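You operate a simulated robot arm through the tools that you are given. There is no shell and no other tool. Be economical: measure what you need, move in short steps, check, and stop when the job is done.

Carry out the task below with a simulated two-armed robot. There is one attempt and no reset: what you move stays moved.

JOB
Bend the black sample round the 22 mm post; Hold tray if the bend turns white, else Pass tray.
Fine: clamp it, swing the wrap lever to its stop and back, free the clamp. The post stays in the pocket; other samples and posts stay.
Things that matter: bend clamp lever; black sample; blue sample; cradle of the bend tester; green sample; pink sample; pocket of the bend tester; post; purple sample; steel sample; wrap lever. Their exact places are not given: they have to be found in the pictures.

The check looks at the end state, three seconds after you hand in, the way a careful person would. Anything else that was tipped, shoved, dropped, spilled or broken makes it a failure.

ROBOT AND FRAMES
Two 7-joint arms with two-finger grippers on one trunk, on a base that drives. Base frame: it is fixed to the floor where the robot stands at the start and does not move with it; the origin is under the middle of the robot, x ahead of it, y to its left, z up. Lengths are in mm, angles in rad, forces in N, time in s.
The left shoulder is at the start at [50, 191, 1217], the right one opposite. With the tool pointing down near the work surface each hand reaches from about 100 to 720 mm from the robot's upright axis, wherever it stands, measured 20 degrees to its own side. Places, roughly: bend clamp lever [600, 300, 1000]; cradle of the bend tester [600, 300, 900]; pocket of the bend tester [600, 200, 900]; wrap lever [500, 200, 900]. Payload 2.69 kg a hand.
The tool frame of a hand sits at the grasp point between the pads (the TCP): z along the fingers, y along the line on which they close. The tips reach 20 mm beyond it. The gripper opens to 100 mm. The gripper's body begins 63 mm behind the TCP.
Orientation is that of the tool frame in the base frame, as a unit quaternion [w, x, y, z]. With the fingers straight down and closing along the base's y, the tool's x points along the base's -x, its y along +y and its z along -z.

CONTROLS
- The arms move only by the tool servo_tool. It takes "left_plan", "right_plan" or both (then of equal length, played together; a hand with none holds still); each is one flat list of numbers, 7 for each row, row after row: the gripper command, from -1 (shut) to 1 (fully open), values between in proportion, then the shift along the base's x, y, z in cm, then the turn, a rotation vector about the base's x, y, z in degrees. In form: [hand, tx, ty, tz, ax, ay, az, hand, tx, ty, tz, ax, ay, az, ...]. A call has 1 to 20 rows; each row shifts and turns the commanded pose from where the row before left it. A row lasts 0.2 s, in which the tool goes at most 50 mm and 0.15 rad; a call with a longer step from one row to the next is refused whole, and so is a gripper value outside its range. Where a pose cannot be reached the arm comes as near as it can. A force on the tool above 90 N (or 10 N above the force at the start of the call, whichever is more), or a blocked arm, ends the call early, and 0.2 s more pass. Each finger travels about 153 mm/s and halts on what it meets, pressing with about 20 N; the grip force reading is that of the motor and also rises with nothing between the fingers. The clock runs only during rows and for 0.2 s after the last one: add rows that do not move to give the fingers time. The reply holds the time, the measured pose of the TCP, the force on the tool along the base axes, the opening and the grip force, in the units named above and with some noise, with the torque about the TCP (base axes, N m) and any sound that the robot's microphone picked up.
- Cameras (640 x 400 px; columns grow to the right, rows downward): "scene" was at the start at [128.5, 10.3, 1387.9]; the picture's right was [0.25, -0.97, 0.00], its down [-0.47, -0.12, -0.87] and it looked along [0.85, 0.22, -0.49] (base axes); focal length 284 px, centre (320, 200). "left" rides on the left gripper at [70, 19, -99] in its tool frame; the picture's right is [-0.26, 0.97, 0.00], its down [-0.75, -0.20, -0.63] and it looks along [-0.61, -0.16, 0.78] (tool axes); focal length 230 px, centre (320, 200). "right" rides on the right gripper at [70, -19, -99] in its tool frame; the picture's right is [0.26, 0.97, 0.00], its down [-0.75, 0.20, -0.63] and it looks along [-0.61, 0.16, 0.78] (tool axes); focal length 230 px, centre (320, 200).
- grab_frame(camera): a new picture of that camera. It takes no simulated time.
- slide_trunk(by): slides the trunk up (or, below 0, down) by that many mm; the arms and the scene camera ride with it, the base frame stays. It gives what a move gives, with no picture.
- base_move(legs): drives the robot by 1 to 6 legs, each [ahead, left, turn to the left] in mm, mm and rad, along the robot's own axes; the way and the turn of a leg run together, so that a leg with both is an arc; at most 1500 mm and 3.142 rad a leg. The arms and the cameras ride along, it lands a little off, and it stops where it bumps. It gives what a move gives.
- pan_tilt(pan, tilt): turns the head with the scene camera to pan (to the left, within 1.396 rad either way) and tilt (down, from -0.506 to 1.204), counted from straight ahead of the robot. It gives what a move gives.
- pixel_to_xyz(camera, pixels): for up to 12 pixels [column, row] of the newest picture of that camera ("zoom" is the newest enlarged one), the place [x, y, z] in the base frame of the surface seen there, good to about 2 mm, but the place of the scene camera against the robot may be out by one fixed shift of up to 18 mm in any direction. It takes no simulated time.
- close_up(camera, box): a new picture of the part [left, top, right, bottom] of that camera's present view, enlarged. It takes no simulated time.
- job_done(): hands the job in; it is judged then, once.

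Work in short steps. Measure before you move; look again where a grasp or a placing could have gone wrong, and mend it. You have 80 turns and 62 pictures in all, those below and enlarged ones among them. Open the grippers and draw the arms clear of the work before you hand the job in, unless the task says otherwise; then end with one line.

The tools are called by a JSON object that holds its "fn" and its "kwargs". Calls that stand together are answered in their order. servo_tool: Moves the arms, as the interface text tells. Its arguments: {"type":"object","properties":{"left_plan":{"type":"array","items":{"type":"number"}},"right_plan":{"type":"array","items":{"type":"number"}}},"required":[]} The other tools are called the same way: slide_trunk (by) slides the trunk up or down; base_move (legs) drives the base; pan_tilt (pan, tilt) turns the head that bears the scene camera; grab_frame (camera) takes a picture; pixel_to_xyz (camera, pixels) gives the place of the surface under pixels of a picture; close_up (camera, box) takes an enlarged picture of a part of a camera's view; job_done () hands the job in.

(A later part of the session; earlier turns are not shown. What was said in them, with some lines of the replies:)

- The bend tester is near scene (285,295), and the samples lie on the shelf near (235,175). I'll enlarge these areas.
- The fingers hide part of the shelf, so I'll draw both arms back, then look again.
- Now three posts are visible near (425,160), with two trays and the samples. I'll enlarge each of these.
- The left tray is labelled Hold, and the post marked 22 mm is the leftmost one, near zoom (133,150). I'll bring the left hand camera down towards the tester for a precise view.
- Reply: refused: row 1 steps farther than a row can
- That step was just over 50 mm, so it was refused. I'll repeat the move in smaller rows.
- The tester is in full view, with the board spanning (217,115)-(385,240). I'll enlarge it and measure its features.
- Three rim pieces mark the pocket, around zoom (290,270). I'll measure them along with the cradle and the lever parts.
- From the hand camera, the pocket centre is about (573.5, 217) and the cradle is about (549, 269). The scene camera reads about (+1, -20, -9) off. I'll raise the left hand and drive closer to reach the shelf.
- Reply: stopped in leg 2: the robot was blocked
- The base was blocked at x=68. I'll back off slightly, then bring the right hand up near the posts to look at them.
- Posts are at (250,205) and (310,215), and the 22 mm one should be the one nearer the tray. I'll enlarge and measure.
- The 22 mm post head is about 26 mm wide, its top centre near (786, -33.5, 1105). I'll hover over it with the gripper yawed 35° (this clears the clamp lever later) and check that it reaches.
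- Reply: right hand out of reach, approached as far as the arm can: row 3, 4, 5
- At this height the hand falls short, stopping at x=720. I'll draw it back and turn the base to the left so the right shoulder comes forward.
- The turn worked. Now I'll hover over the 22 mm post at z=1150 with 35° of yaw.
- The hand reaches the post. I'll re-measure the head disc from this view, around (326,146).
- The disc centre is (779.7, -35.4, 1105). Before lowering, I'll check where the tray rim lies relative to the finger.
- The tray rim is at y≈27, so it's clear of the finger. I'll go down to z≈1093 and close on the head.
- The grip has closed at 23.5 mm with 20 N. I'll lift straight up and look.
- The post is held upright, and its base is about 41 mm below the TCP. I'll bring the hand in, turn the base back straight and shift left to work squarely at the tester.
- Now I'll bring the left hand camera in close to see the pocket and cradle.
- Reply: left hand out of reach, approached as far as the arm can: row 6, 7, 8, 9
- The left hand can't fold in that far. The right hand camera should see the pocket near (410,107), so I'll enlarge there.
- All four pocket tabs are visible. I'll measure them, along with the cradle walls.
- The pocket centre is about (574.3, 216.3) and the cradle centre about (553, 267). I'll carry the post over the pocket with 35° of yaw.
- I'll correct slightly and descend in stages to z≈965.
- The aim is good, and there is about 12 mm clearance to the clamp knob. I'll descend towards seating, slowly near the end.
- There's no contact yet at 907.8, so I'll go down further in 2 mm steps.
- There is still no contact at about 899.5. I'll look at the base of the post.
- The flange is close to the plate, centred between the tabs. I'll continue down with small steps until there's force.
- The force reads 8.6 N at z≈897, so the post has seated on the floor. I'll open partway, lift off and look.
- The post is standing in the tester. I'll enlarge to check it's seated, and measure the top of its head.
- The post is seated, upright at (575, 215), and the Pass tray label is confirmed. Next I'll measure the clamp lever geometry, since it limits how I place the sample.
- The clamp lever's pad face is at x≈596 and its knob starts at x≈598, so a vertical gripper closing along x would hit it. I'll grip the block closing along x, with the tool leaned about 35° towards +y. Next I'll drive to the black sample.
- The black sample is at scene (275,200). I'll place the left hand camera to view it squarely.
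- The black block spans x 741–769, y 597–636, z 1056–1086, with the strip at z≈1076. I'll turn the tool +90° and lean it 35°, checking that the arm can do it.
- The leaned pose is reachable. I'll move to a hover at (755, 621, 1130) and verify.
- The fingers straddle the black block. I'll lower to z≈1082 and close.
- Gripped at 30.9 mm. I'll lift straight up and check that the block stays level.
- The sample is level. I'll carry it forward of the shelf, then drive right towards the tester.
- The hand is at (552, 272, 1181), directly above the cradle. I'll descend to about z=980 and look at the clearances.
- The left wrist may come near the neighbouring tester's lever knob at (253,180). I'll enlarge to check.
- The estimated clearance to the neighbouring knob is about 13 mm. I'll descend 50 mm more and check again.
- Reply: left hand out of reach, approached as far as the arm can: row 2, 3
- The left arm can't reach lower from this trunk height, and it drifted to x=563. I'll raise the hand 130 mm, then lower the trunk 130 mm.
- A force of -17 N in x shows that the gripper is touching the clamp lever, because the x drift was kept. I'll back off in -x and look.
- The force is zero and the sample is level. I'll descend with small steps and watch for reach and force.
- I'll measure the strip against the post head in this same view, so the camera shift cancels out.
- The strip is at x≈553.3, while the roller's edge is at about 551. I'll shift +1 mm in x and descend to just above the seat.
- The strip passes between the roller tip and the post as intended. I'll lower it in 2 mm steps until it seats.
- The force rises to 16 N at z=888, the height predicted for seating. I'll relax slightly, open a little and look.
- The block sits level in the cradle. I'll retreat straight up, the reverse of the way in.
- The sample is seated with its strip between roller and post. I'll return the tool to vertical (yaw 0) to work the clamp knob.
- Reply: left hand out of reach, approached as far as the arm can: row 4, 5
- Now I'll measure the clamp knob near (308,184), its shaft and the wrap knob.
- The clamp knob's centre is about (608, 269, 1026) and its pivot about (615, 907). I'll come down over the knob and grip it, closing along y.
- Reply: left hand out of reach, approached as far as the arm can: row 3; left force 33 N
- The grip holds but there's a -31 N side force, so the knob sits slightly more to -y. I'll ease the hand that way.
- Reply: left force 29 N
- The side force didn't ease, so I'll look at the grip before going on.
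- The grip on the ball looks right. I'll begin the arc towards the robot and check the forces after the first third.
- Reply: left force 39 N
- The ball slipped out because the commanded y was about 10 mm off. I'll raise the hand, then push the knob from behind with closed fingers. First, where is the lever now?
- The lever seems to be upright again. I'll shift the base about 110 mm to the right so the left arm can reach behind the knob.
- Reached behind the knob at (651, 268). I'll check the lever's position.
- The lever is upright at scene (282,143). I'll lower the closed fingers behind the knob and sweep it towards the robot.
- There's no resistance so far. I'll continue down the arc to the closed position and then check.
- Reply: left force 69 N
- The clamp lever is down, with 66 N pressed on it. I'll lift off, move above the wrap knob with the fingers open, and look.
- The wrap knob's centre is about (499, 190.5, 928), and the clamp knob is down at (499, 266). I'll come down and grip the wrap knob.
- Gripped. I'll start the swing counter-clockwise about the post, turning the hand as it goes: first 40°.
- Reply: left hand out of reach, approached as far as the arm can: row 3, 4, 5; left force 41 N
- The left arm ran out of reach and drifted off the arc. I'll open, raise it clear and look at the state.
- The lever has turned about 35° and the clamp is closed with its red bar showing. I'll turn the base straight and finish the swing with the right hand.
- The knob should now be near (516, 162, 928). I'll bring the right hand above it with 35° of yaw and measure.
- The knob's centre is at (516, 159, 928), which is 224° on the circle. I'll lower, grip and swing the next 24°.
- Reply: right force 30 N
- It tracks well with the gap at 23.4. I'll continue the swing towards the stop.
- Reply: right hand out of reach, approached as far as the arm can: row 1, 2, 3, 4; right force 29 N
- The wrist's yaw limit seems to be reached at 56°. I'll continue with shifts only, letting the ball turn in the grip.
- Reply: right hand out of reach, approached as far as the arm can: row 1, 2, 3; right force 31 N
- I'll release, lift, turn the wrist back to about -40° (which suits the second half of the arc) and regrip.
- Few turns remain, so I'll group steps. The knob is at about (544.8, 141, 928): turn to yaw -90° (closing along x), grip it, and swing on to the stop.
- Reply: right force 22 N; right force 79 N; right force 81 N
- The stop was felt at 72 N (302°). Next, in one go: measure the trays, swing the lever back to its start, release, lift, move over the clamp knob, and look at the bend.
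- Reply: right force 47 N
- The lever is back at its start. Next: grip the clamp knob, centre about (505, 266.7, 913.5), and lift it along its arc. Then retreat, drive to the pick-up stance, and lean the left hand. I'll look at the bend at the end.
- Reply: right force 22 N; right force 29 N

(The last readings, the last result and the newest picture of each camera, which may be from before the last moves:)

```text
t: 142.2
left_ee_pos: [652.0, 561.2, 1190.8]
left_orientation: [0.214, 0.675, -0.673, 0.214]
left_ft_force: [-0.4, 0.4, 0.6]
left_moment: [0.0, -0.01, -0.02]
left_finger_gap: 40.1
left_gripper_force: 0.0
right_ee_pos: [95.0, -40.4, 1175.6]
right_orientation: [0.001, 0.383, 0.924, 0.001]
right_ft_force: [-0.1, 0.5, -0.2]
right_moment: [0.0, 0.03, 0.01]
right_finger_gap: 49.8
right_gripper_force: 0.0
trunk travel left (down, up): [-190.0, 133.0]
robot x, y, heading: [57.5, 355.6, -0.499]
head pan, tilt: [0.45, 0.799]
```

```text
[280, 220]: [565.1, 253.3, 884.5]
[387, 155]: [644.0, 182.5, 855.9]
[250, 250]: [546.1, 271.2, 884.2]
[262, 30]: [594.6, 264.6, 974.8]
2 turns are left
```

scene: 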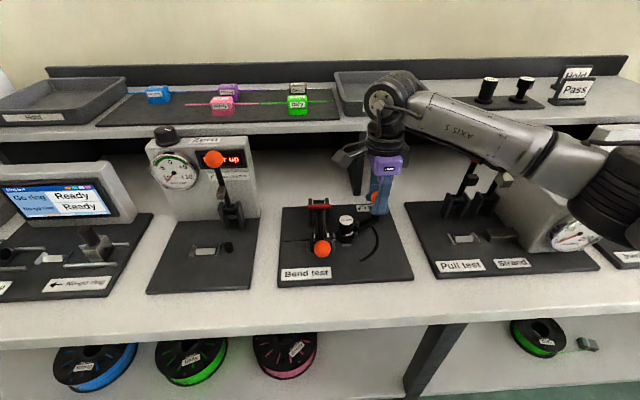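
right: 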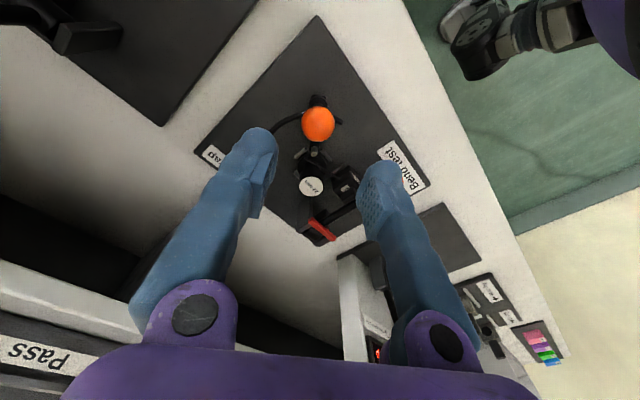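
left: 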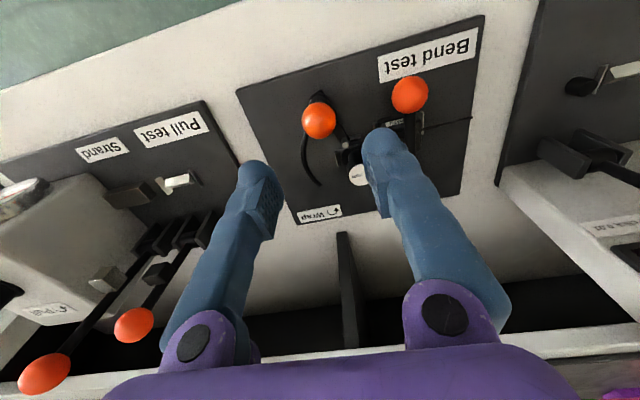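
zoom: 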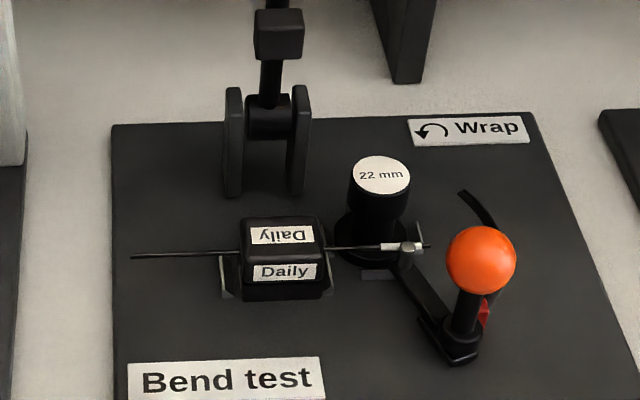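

The strip shows a clear white section at zoom (385–420, 247), so it goes in the Hold tray. The clamp lever is up again. Now I'll grasp the block as before, lift it, raise the trunk, drive left, and hover over the Hold tray with a smaller lean.

{"fn": "servo_tool", "kwargs": {"left_plan": [-0.12, -1.216, -3.594, -1.1, 0, 0, 0, -0.12, -1.216, -3.594, -1.1, 0, 0, 0, -0.12, -1.216, -3.594, -1.1, 0, 0, 0, -0.12, -1.216, -3.594, -1.1, 0, 0, 0, -0.12, -1.216, -3.594, -1.1, 0, 0, 0, -0.12, -1.216, -3.594, -1.1, 0, 0, 0, -0.12, -1.216, -3.594, -1.1, 0, 0, 0, -0.12, -1.216, -3.594, -1.1, 0, 0, 0, -0.12, 0, 0, 0, 0, 0, 0]}}

{"fn": "servo_tool", "kwargs": {"left_plan": [-0.12, 0, 0, -4, 0, 0, 0, -0.12, 0, 0, -4, 0, 0, 0, -0.12, 0, 0, -4, 0, 0, 0, -0.12, 0, 0, -3, 0, 0, 0, -0.12, 0, 0, -3, 0, 0, 0, -0.12, 0, 0, -2, 0, 0, 0, -0.12, 0, 0, -1.35, 0, 0, 0, -0.12, 0, 0, 0, 0, 0, 0, -0.12, 0, 0, 0, 0, 0, 0, -0.5, 0, 0, 0, 0, 0, 0, -1, 0, 0, 0, 0, 0, 0, -1, 0, 0, 0, 0, 0, 0, -1, 0, 0, 0, 0, 0, 0]}}

{"fn": "servo_tool", "kwargs": {"left_plan": [-1, 0, 0, 0.5, 0, 0, 0, -1, 0, 0, 1, 0, 0, 0, -1, 0, 0, 2, 0, 0, 0, -1, 0, 0, 3, 0, 0, 0, -1, 0, 0, 4, 0, 0, 0, -1, 0, 0, 4, 0, 0, 0, -1, 0, 0, 4, 0, 0, 0, -1, 0, 0, 0, 0, 0, 0]}}

{"fn": "slide_trunk", "kwargs": {"by": 130}}

{"fn": "base_move", "kwargs": {"legs": [[-116, 212, 0]]}}

{"fn": "servo_tool", "kwargs": {"left_plan": [-1, 2.7, 3.6, -0.75, 0, 0, 0, -1, 2.7, 3.6, -0.75, 0, 0, 0, -1, 2.7, 3.6, -0.75, 0, 0, 0, -1, 2.7, 3.6, -0.75, 0, 0, 0, -1, 2.7, 3.6, -0.75, 0, 0, 0, -1, 2.7, 3.6, -0.75, 0, 0, 0, -1, 2.7, 3.6, -0.75, 0, 0, 0, -1, 2.7, 3.6, -0.75, 0, 0, 0, -1, 0, 0, 0, 6.7, 0, 0, -1, 0, 0, 0, 6.7, 0, 0, -1, 0, 0, 0, 6.6, 0, 0, -1, 0, 0, 0, 0, 0, 0]}}

{"fn": "pan_tilt", "kwargs": {"pan": 0.85, "tilt": 0.5}}

{"fn": "grab_frame", "kwargs": {"camera": "scene"}}

{"fn": "pixel_to_xyz", "kwargs": {"camera": "scene", "pixels": [[320, 200], [280, 200], [240, 200], [360, 200], [400, 200], [320, 220], [280, 220], [240, 220], [360, 220], [320, 180], [280, 180], [240, 180]]}}

{"fn": "close_up", "kwargs": {"camera": "scene", "box": [220, 100, 420, 225]}}

```text
t: 144.2
left_ee_pos: [551.5, 273.4, 1102.8]
left_orientation: [0.214, 0.675, -0.673, 0.214]
left_ft_force: [0.3, 0.5, 0.1]
left_moment: [-0.02, 0.05, -0.03]
left_finger_gap: 44.1
left_gripper_force: 0.1
right_ee_pos: [95.4, -40.1, 1176.1]
right_orientation: [0.001, 0.382, 0.924, 0.001]
right_ft_force: [-0.2, -0.2, 0.1]
right_moment: [0.01, -0.01, -0.01]
right_finger_gap: 50.0
right_gripper_force: 0.1
trunk travel left (down, up): [-190.0, 133.0]
robot x, y, heading: [54.2, 360.5, -0.501]
head pan, tilt: [0.45, 0.799]
```

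```text
t: 147.0
left_ee_pos: [554.0, 273.1, 891.0]
left_orientation: [0.214, 0.675, -0.673, 0.213]
left_ft_force: [-0.3, 0.8, 0.2]
left_moment: [0.02, 0.0, -0.02]
left_finger_gap: 30.7
left_gripper_force: 20.2
right_ee_pos: [95.3, -40.0, 1176.6]
right_orientation: [0.0, 0.382, 0.924, 0.001]
right_ft_force: [1.4, -0.2, -0.2]
right_moment: [-0.02, 0.0, 0.0]
right_finger_gap: 50.3
right_gripper_force: 0.0
trunk travel left (down, up): [-190.0, 133.0]
robot x, y, heading: [53.5, 358.1, -0.497]
head pan, tilt: [0.45, 0.799]
```

```text
t: 148.8
left_ee_pos: [555.4, 275.4, 1075.8]
left_orientation: [0.214, 0.676, -0.672, 0.213]
left_ft_force: [0.7, 0.2, 0.9]
left_moment: [0.01, -0.04, 0.03]
left_finger_gap: 30.4
left_gripper_force: 20.2
right_ee_pos: [94.9, -40.3, 1176.4]
right_orientation: [0.0, 0.382, 0.924, 0.001]
right_ft_force: [0.7, -1.0, -0.3]
right_moment: [0.0, -0.04, 0.03]
right_finger_gap: 49.7
right_gripper_force: 0.0
trunk travel left (down, up): [-190.0, 133.0]
robot x, y, heading: [53.3, 356.3, -0.496]
head pan, tilt: [0.45, 0.799]
```

```text
t: 150.4
left_ee_pos: [555.8, 274.9, 1204.7]
left_orientation: [0.214, 0.675, -0.673, 0.213]
left_ft_force: [0.4, -0.6, -0.2]
left_moment: [0.02, -0.01, -0.02]
left_finger_gap: 30.6
left_gripper_force: 19.1
right_ee_pos: [95.4, -39.2, 1305.7]
right_orientation: [0.0, 0.381, 0.924, 0.001]
right_ft_force: [-0.1, -0.3, -0.5]
right_moment: [0.02, 0.01, -0.01]
right_finger_gap: 49.9
right_gripper_force: 0.1
trunk travel left (down, up): [-320.0, 3.0]
robot x, y, heading: [58.4, 358.0, -0.498]
head pan, tilt: [0.45, 0.799]
```

```text
t: 152.9
left_ee_pos: [555.6, 519.9, 1203.9]
left_orientation: [0.214, 0.677, -0.671, 0.214]
left_ft_force: [-1.0, -0.3, 0.2]
left_moment: [0.01, 0.0, -0.01]
left_finger_gap: 30.6
left_gripper_force: 20.2
right_ee_pos: [95.4, 203.0, 1306.6]
right_orientation: [0.001, 0.38, 0.925, 0.0]
right_ft_force: [-0.1, 0.8, 0.2]
right_moment: [-0.03, 0.01, -0.02]
right_finger_gap: 50.1
right_gripper_force: 0.0
trunk travel left (down, up): [-320.0, 3.0]
robot x, y, heading: [53.5, 602.7, -0.493]
head pan, tilt: [0.45, 0.799]
```

```text
t: 155.5
left_ee_pos: [771.2, 809.3, 1142.6]
left_orientation: [0.093, 0.704, -0.698, 0.093]
left_ft_force: [0.7, 0.0, -1.0]
left_moment: [-0.06, 0.05, 0.0]
left_finger_gap: 31.0
left_gripper_force: 19.8
right_ee_pos: [96.4, 204.3, 1306.7]
right_orientation: [0.0, 0.379, 0.925, 0.0]
right_ft_force: [0.3, 0.1, -0.4]
right_moment: [-0.01, 0.05, 0.03]
right_finger_gap: 50.0
right_gripper_force: 0.0
trunk travel left (down, up): [-320.0, 3.0]
robot x, y, heading: [53.0, 601.0, -0.492]
head pan, tilt: [0.45, 0.799]
```

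```text
t: 156.3
left_ee_pos: [771.3, 807.5, 1145.7]
left_orientation: [0.093, 0.704, -0.698, 0.095]
left_ft_force: [0.4, 0.8, 0.0]
left_moment: [-0.02, -0.01, 0.02]
left_finger_gap: 30.5
left_gripper_force: 20.7
right_ee_pos: [95.8, 201.8, 1306.0]
right_orientation: [0.0, 0.38, 0.925, 0.001]
right_ft_force: [-0.3, 0.1, -0.4]
right_moment: [0.01, 0.0, 0.0]
right_finger_gap: 49.9
right_gripper_force: 0.2
trunk travel left (down, up): [-320.0, 3.0]
robot x, y, heading: [52.2, 600.0, -0.493]
head pan, tilt: [0.85, 0.499]
```

```text
2 pictures are left
```

scene: 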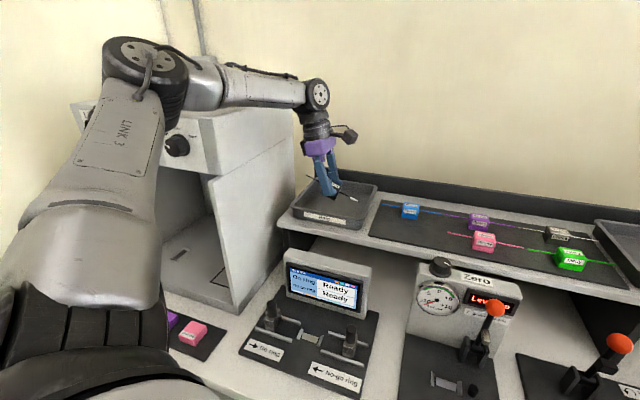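

```text
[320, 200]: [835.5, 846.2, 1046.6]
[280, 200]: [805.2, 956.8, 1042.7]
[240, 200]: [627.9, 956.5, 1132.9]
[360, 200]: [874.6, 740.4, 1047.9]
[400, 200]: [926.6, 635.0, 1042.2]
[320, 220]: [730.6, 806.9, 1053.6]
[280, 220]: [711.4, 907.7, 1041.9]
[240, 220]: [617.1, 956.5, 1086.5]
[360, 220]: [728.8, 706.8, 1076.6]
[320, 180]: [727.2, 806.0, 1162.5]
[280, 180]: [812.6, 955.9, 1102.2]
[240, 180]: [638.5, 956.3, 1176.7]
```

```text
3.20 times, centred on (320, 162) of scene
1 turns are left
```

zoom: 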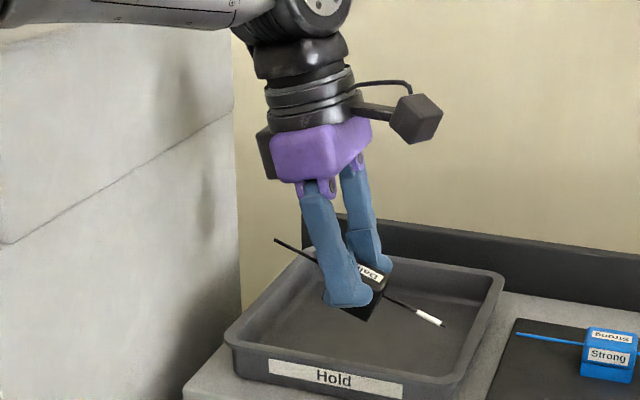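

The sample hangs inside the Hold tray outline, with the white section visible. On this last turn I'll shift slightly to centre it, lower it until it touches, release, withdraw, open both grippers and hand in.

{"fn": "servo_tool", "kwargs": {"left_plan": [-1, 0.95, 0.35, 0, 0, 0, 0, -1, 0.92, 0.32, 0, 0, 0, 0, -1, 0, 0, -1.5, 0, 0, 0, -1, 0, 0, -1.5, 0, 0, 0, -1, 0, 0, -1.3, 0, 0, 0, -1, 0, 0, -0.7, 0, 0, 0, -1, 0, 0, -0.5, 0, 0, 0, -1, 0, 0, -0.3, 0, 0, 0, -1, 0, 0, 0, 0, 0, 0]}}

{"fn": "servo_tool", "kwargs": {"left_plan": [-0.3, 0, 0, 0, 0, 0, 0, -0.2, 0, 0, 0, 0, 0, 0, -0.1, 0, 0, 0, 0, 0, 0, -0.1, 0, 0, 0, 0, 0, 0, -0.1, 0, 0, 0, 0, 0, 0, -0.1, 0, 0, 1, 0, 0, 0, -0.1, 0, 0, 2, 0, 0, 0, -0.1, 0, 0, 3, 0, 0, 0, -0.1, 0, 0, 4, 0, 0, 0, -0.1, -3, -2, 2, 0, 0, 0, 0.2, -4, -2, 1, 0, 0, 0, 0.5, -4, -2, 1, 0, 0, 0, 1, -4, -2, 0, 0, 0, 0, 1, -4, -2, 0, 0, 0, 0, 1, -4, -2, 0, 0, 0, 0, 1, 0, 0, 0, 0, 0, 0]}}

{"fn": "servo_tool", "kwargs": {"right_plan": [1, 0, 0, 0, 0, 0, 0, 1, 0, 0, 0, 0, 0, 0]}}

{"fn": "job_done", "kwargs": {}}

```text
t: 158.3
left_ee_pos: [786.4, 802.6, 1096.3]
left_orientation: [0.086, 0.702, -0.701, 0.094]
left_ft_force: [0.5, -1.1, 0.3]
left_moment: [0.0, -0.01, -0.02]
left_finger_gap: 30.7
left_gripper_force: 19.7
right_ee_pos: [89.5, 192.8, 1303.4]
right_orientation: [0.0, 0.38, 0.925, 0.007]
right_ft_force: [-0.3, -0.7, 0.0]
right_moment: [0.0, 0.03, 0.01]
right_finger_gap: 49.9
right_gripper_force: 0.0
trunk travel left (down, up): [-320.0, 3.0]
robot x, y, heading: [55.0, 598.2, -0.494]
head pan, tilt: [0.85, 0.499]
```

```text
t: 161.8
left_ee_pos: [558.3, 697.2, 1224.3]
left_orientation: [0.094, 0.704, -0.698, 0.094]
left_ft_force: [0.9, 0.7, -1.0]
left_moment: [0.03, -0.02, 0.01]
left_finger_gap: 99.8
left_gripper_force: 0.1
right_ee_pos: [97.0, 202.7, 1307.0]
right_orientation: [0.0, 0.379, 0.925, 0.0]
right_ft_force: [0.2, 0.0, -0.2]
right_moment: [-0.02, 0.03, 0.0]
right_finger_gap: 50.1
right_gripper_force: 0.0
trunk travel left (down, up): [-320.0, 3.0]
robot x, y, heading: [51.3, 601.3, -0.495]
head pan, tilt: [0.85, 0.499]
```

```text
t: 162.3
left_ee_pos: [557.8, 695.8, 1225.5]
left_orientation: [0.093, 0.704, -0.698, 0.094]
left_ft_force: [0.4, 0.3, 0.4]
left_moment: [0.02, 0.03, -0.02]
left_finger_gap: 100.1
left_gripper_force: 0.0
right_ee_pos: [95.6, 201.6, 1305.5]
right_orientation: [0.001, 0.38, 0.925, 0.0]
right_ft_force: [0.4, -0.1, 0.2]
right_moment: [-0.02, -0.03, 0.02]
right_finger_gap: 99.9
right_gripper_force: 0.1
trunk travel left (down, up): [-320.0, 3.0]
robot x, y, heading: [55.2, 600.1, -0.497]
head pan, tilt: [0.85, 0.499]
```

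```text
The job is handed in.
```

I bent the black sample round the 22 mm post; the bend turned white, so I put it in the Hold tray and handed the job in. I released it tilted and a few millimetres above the tray floor, and I have no picture of it after it left the gripper.
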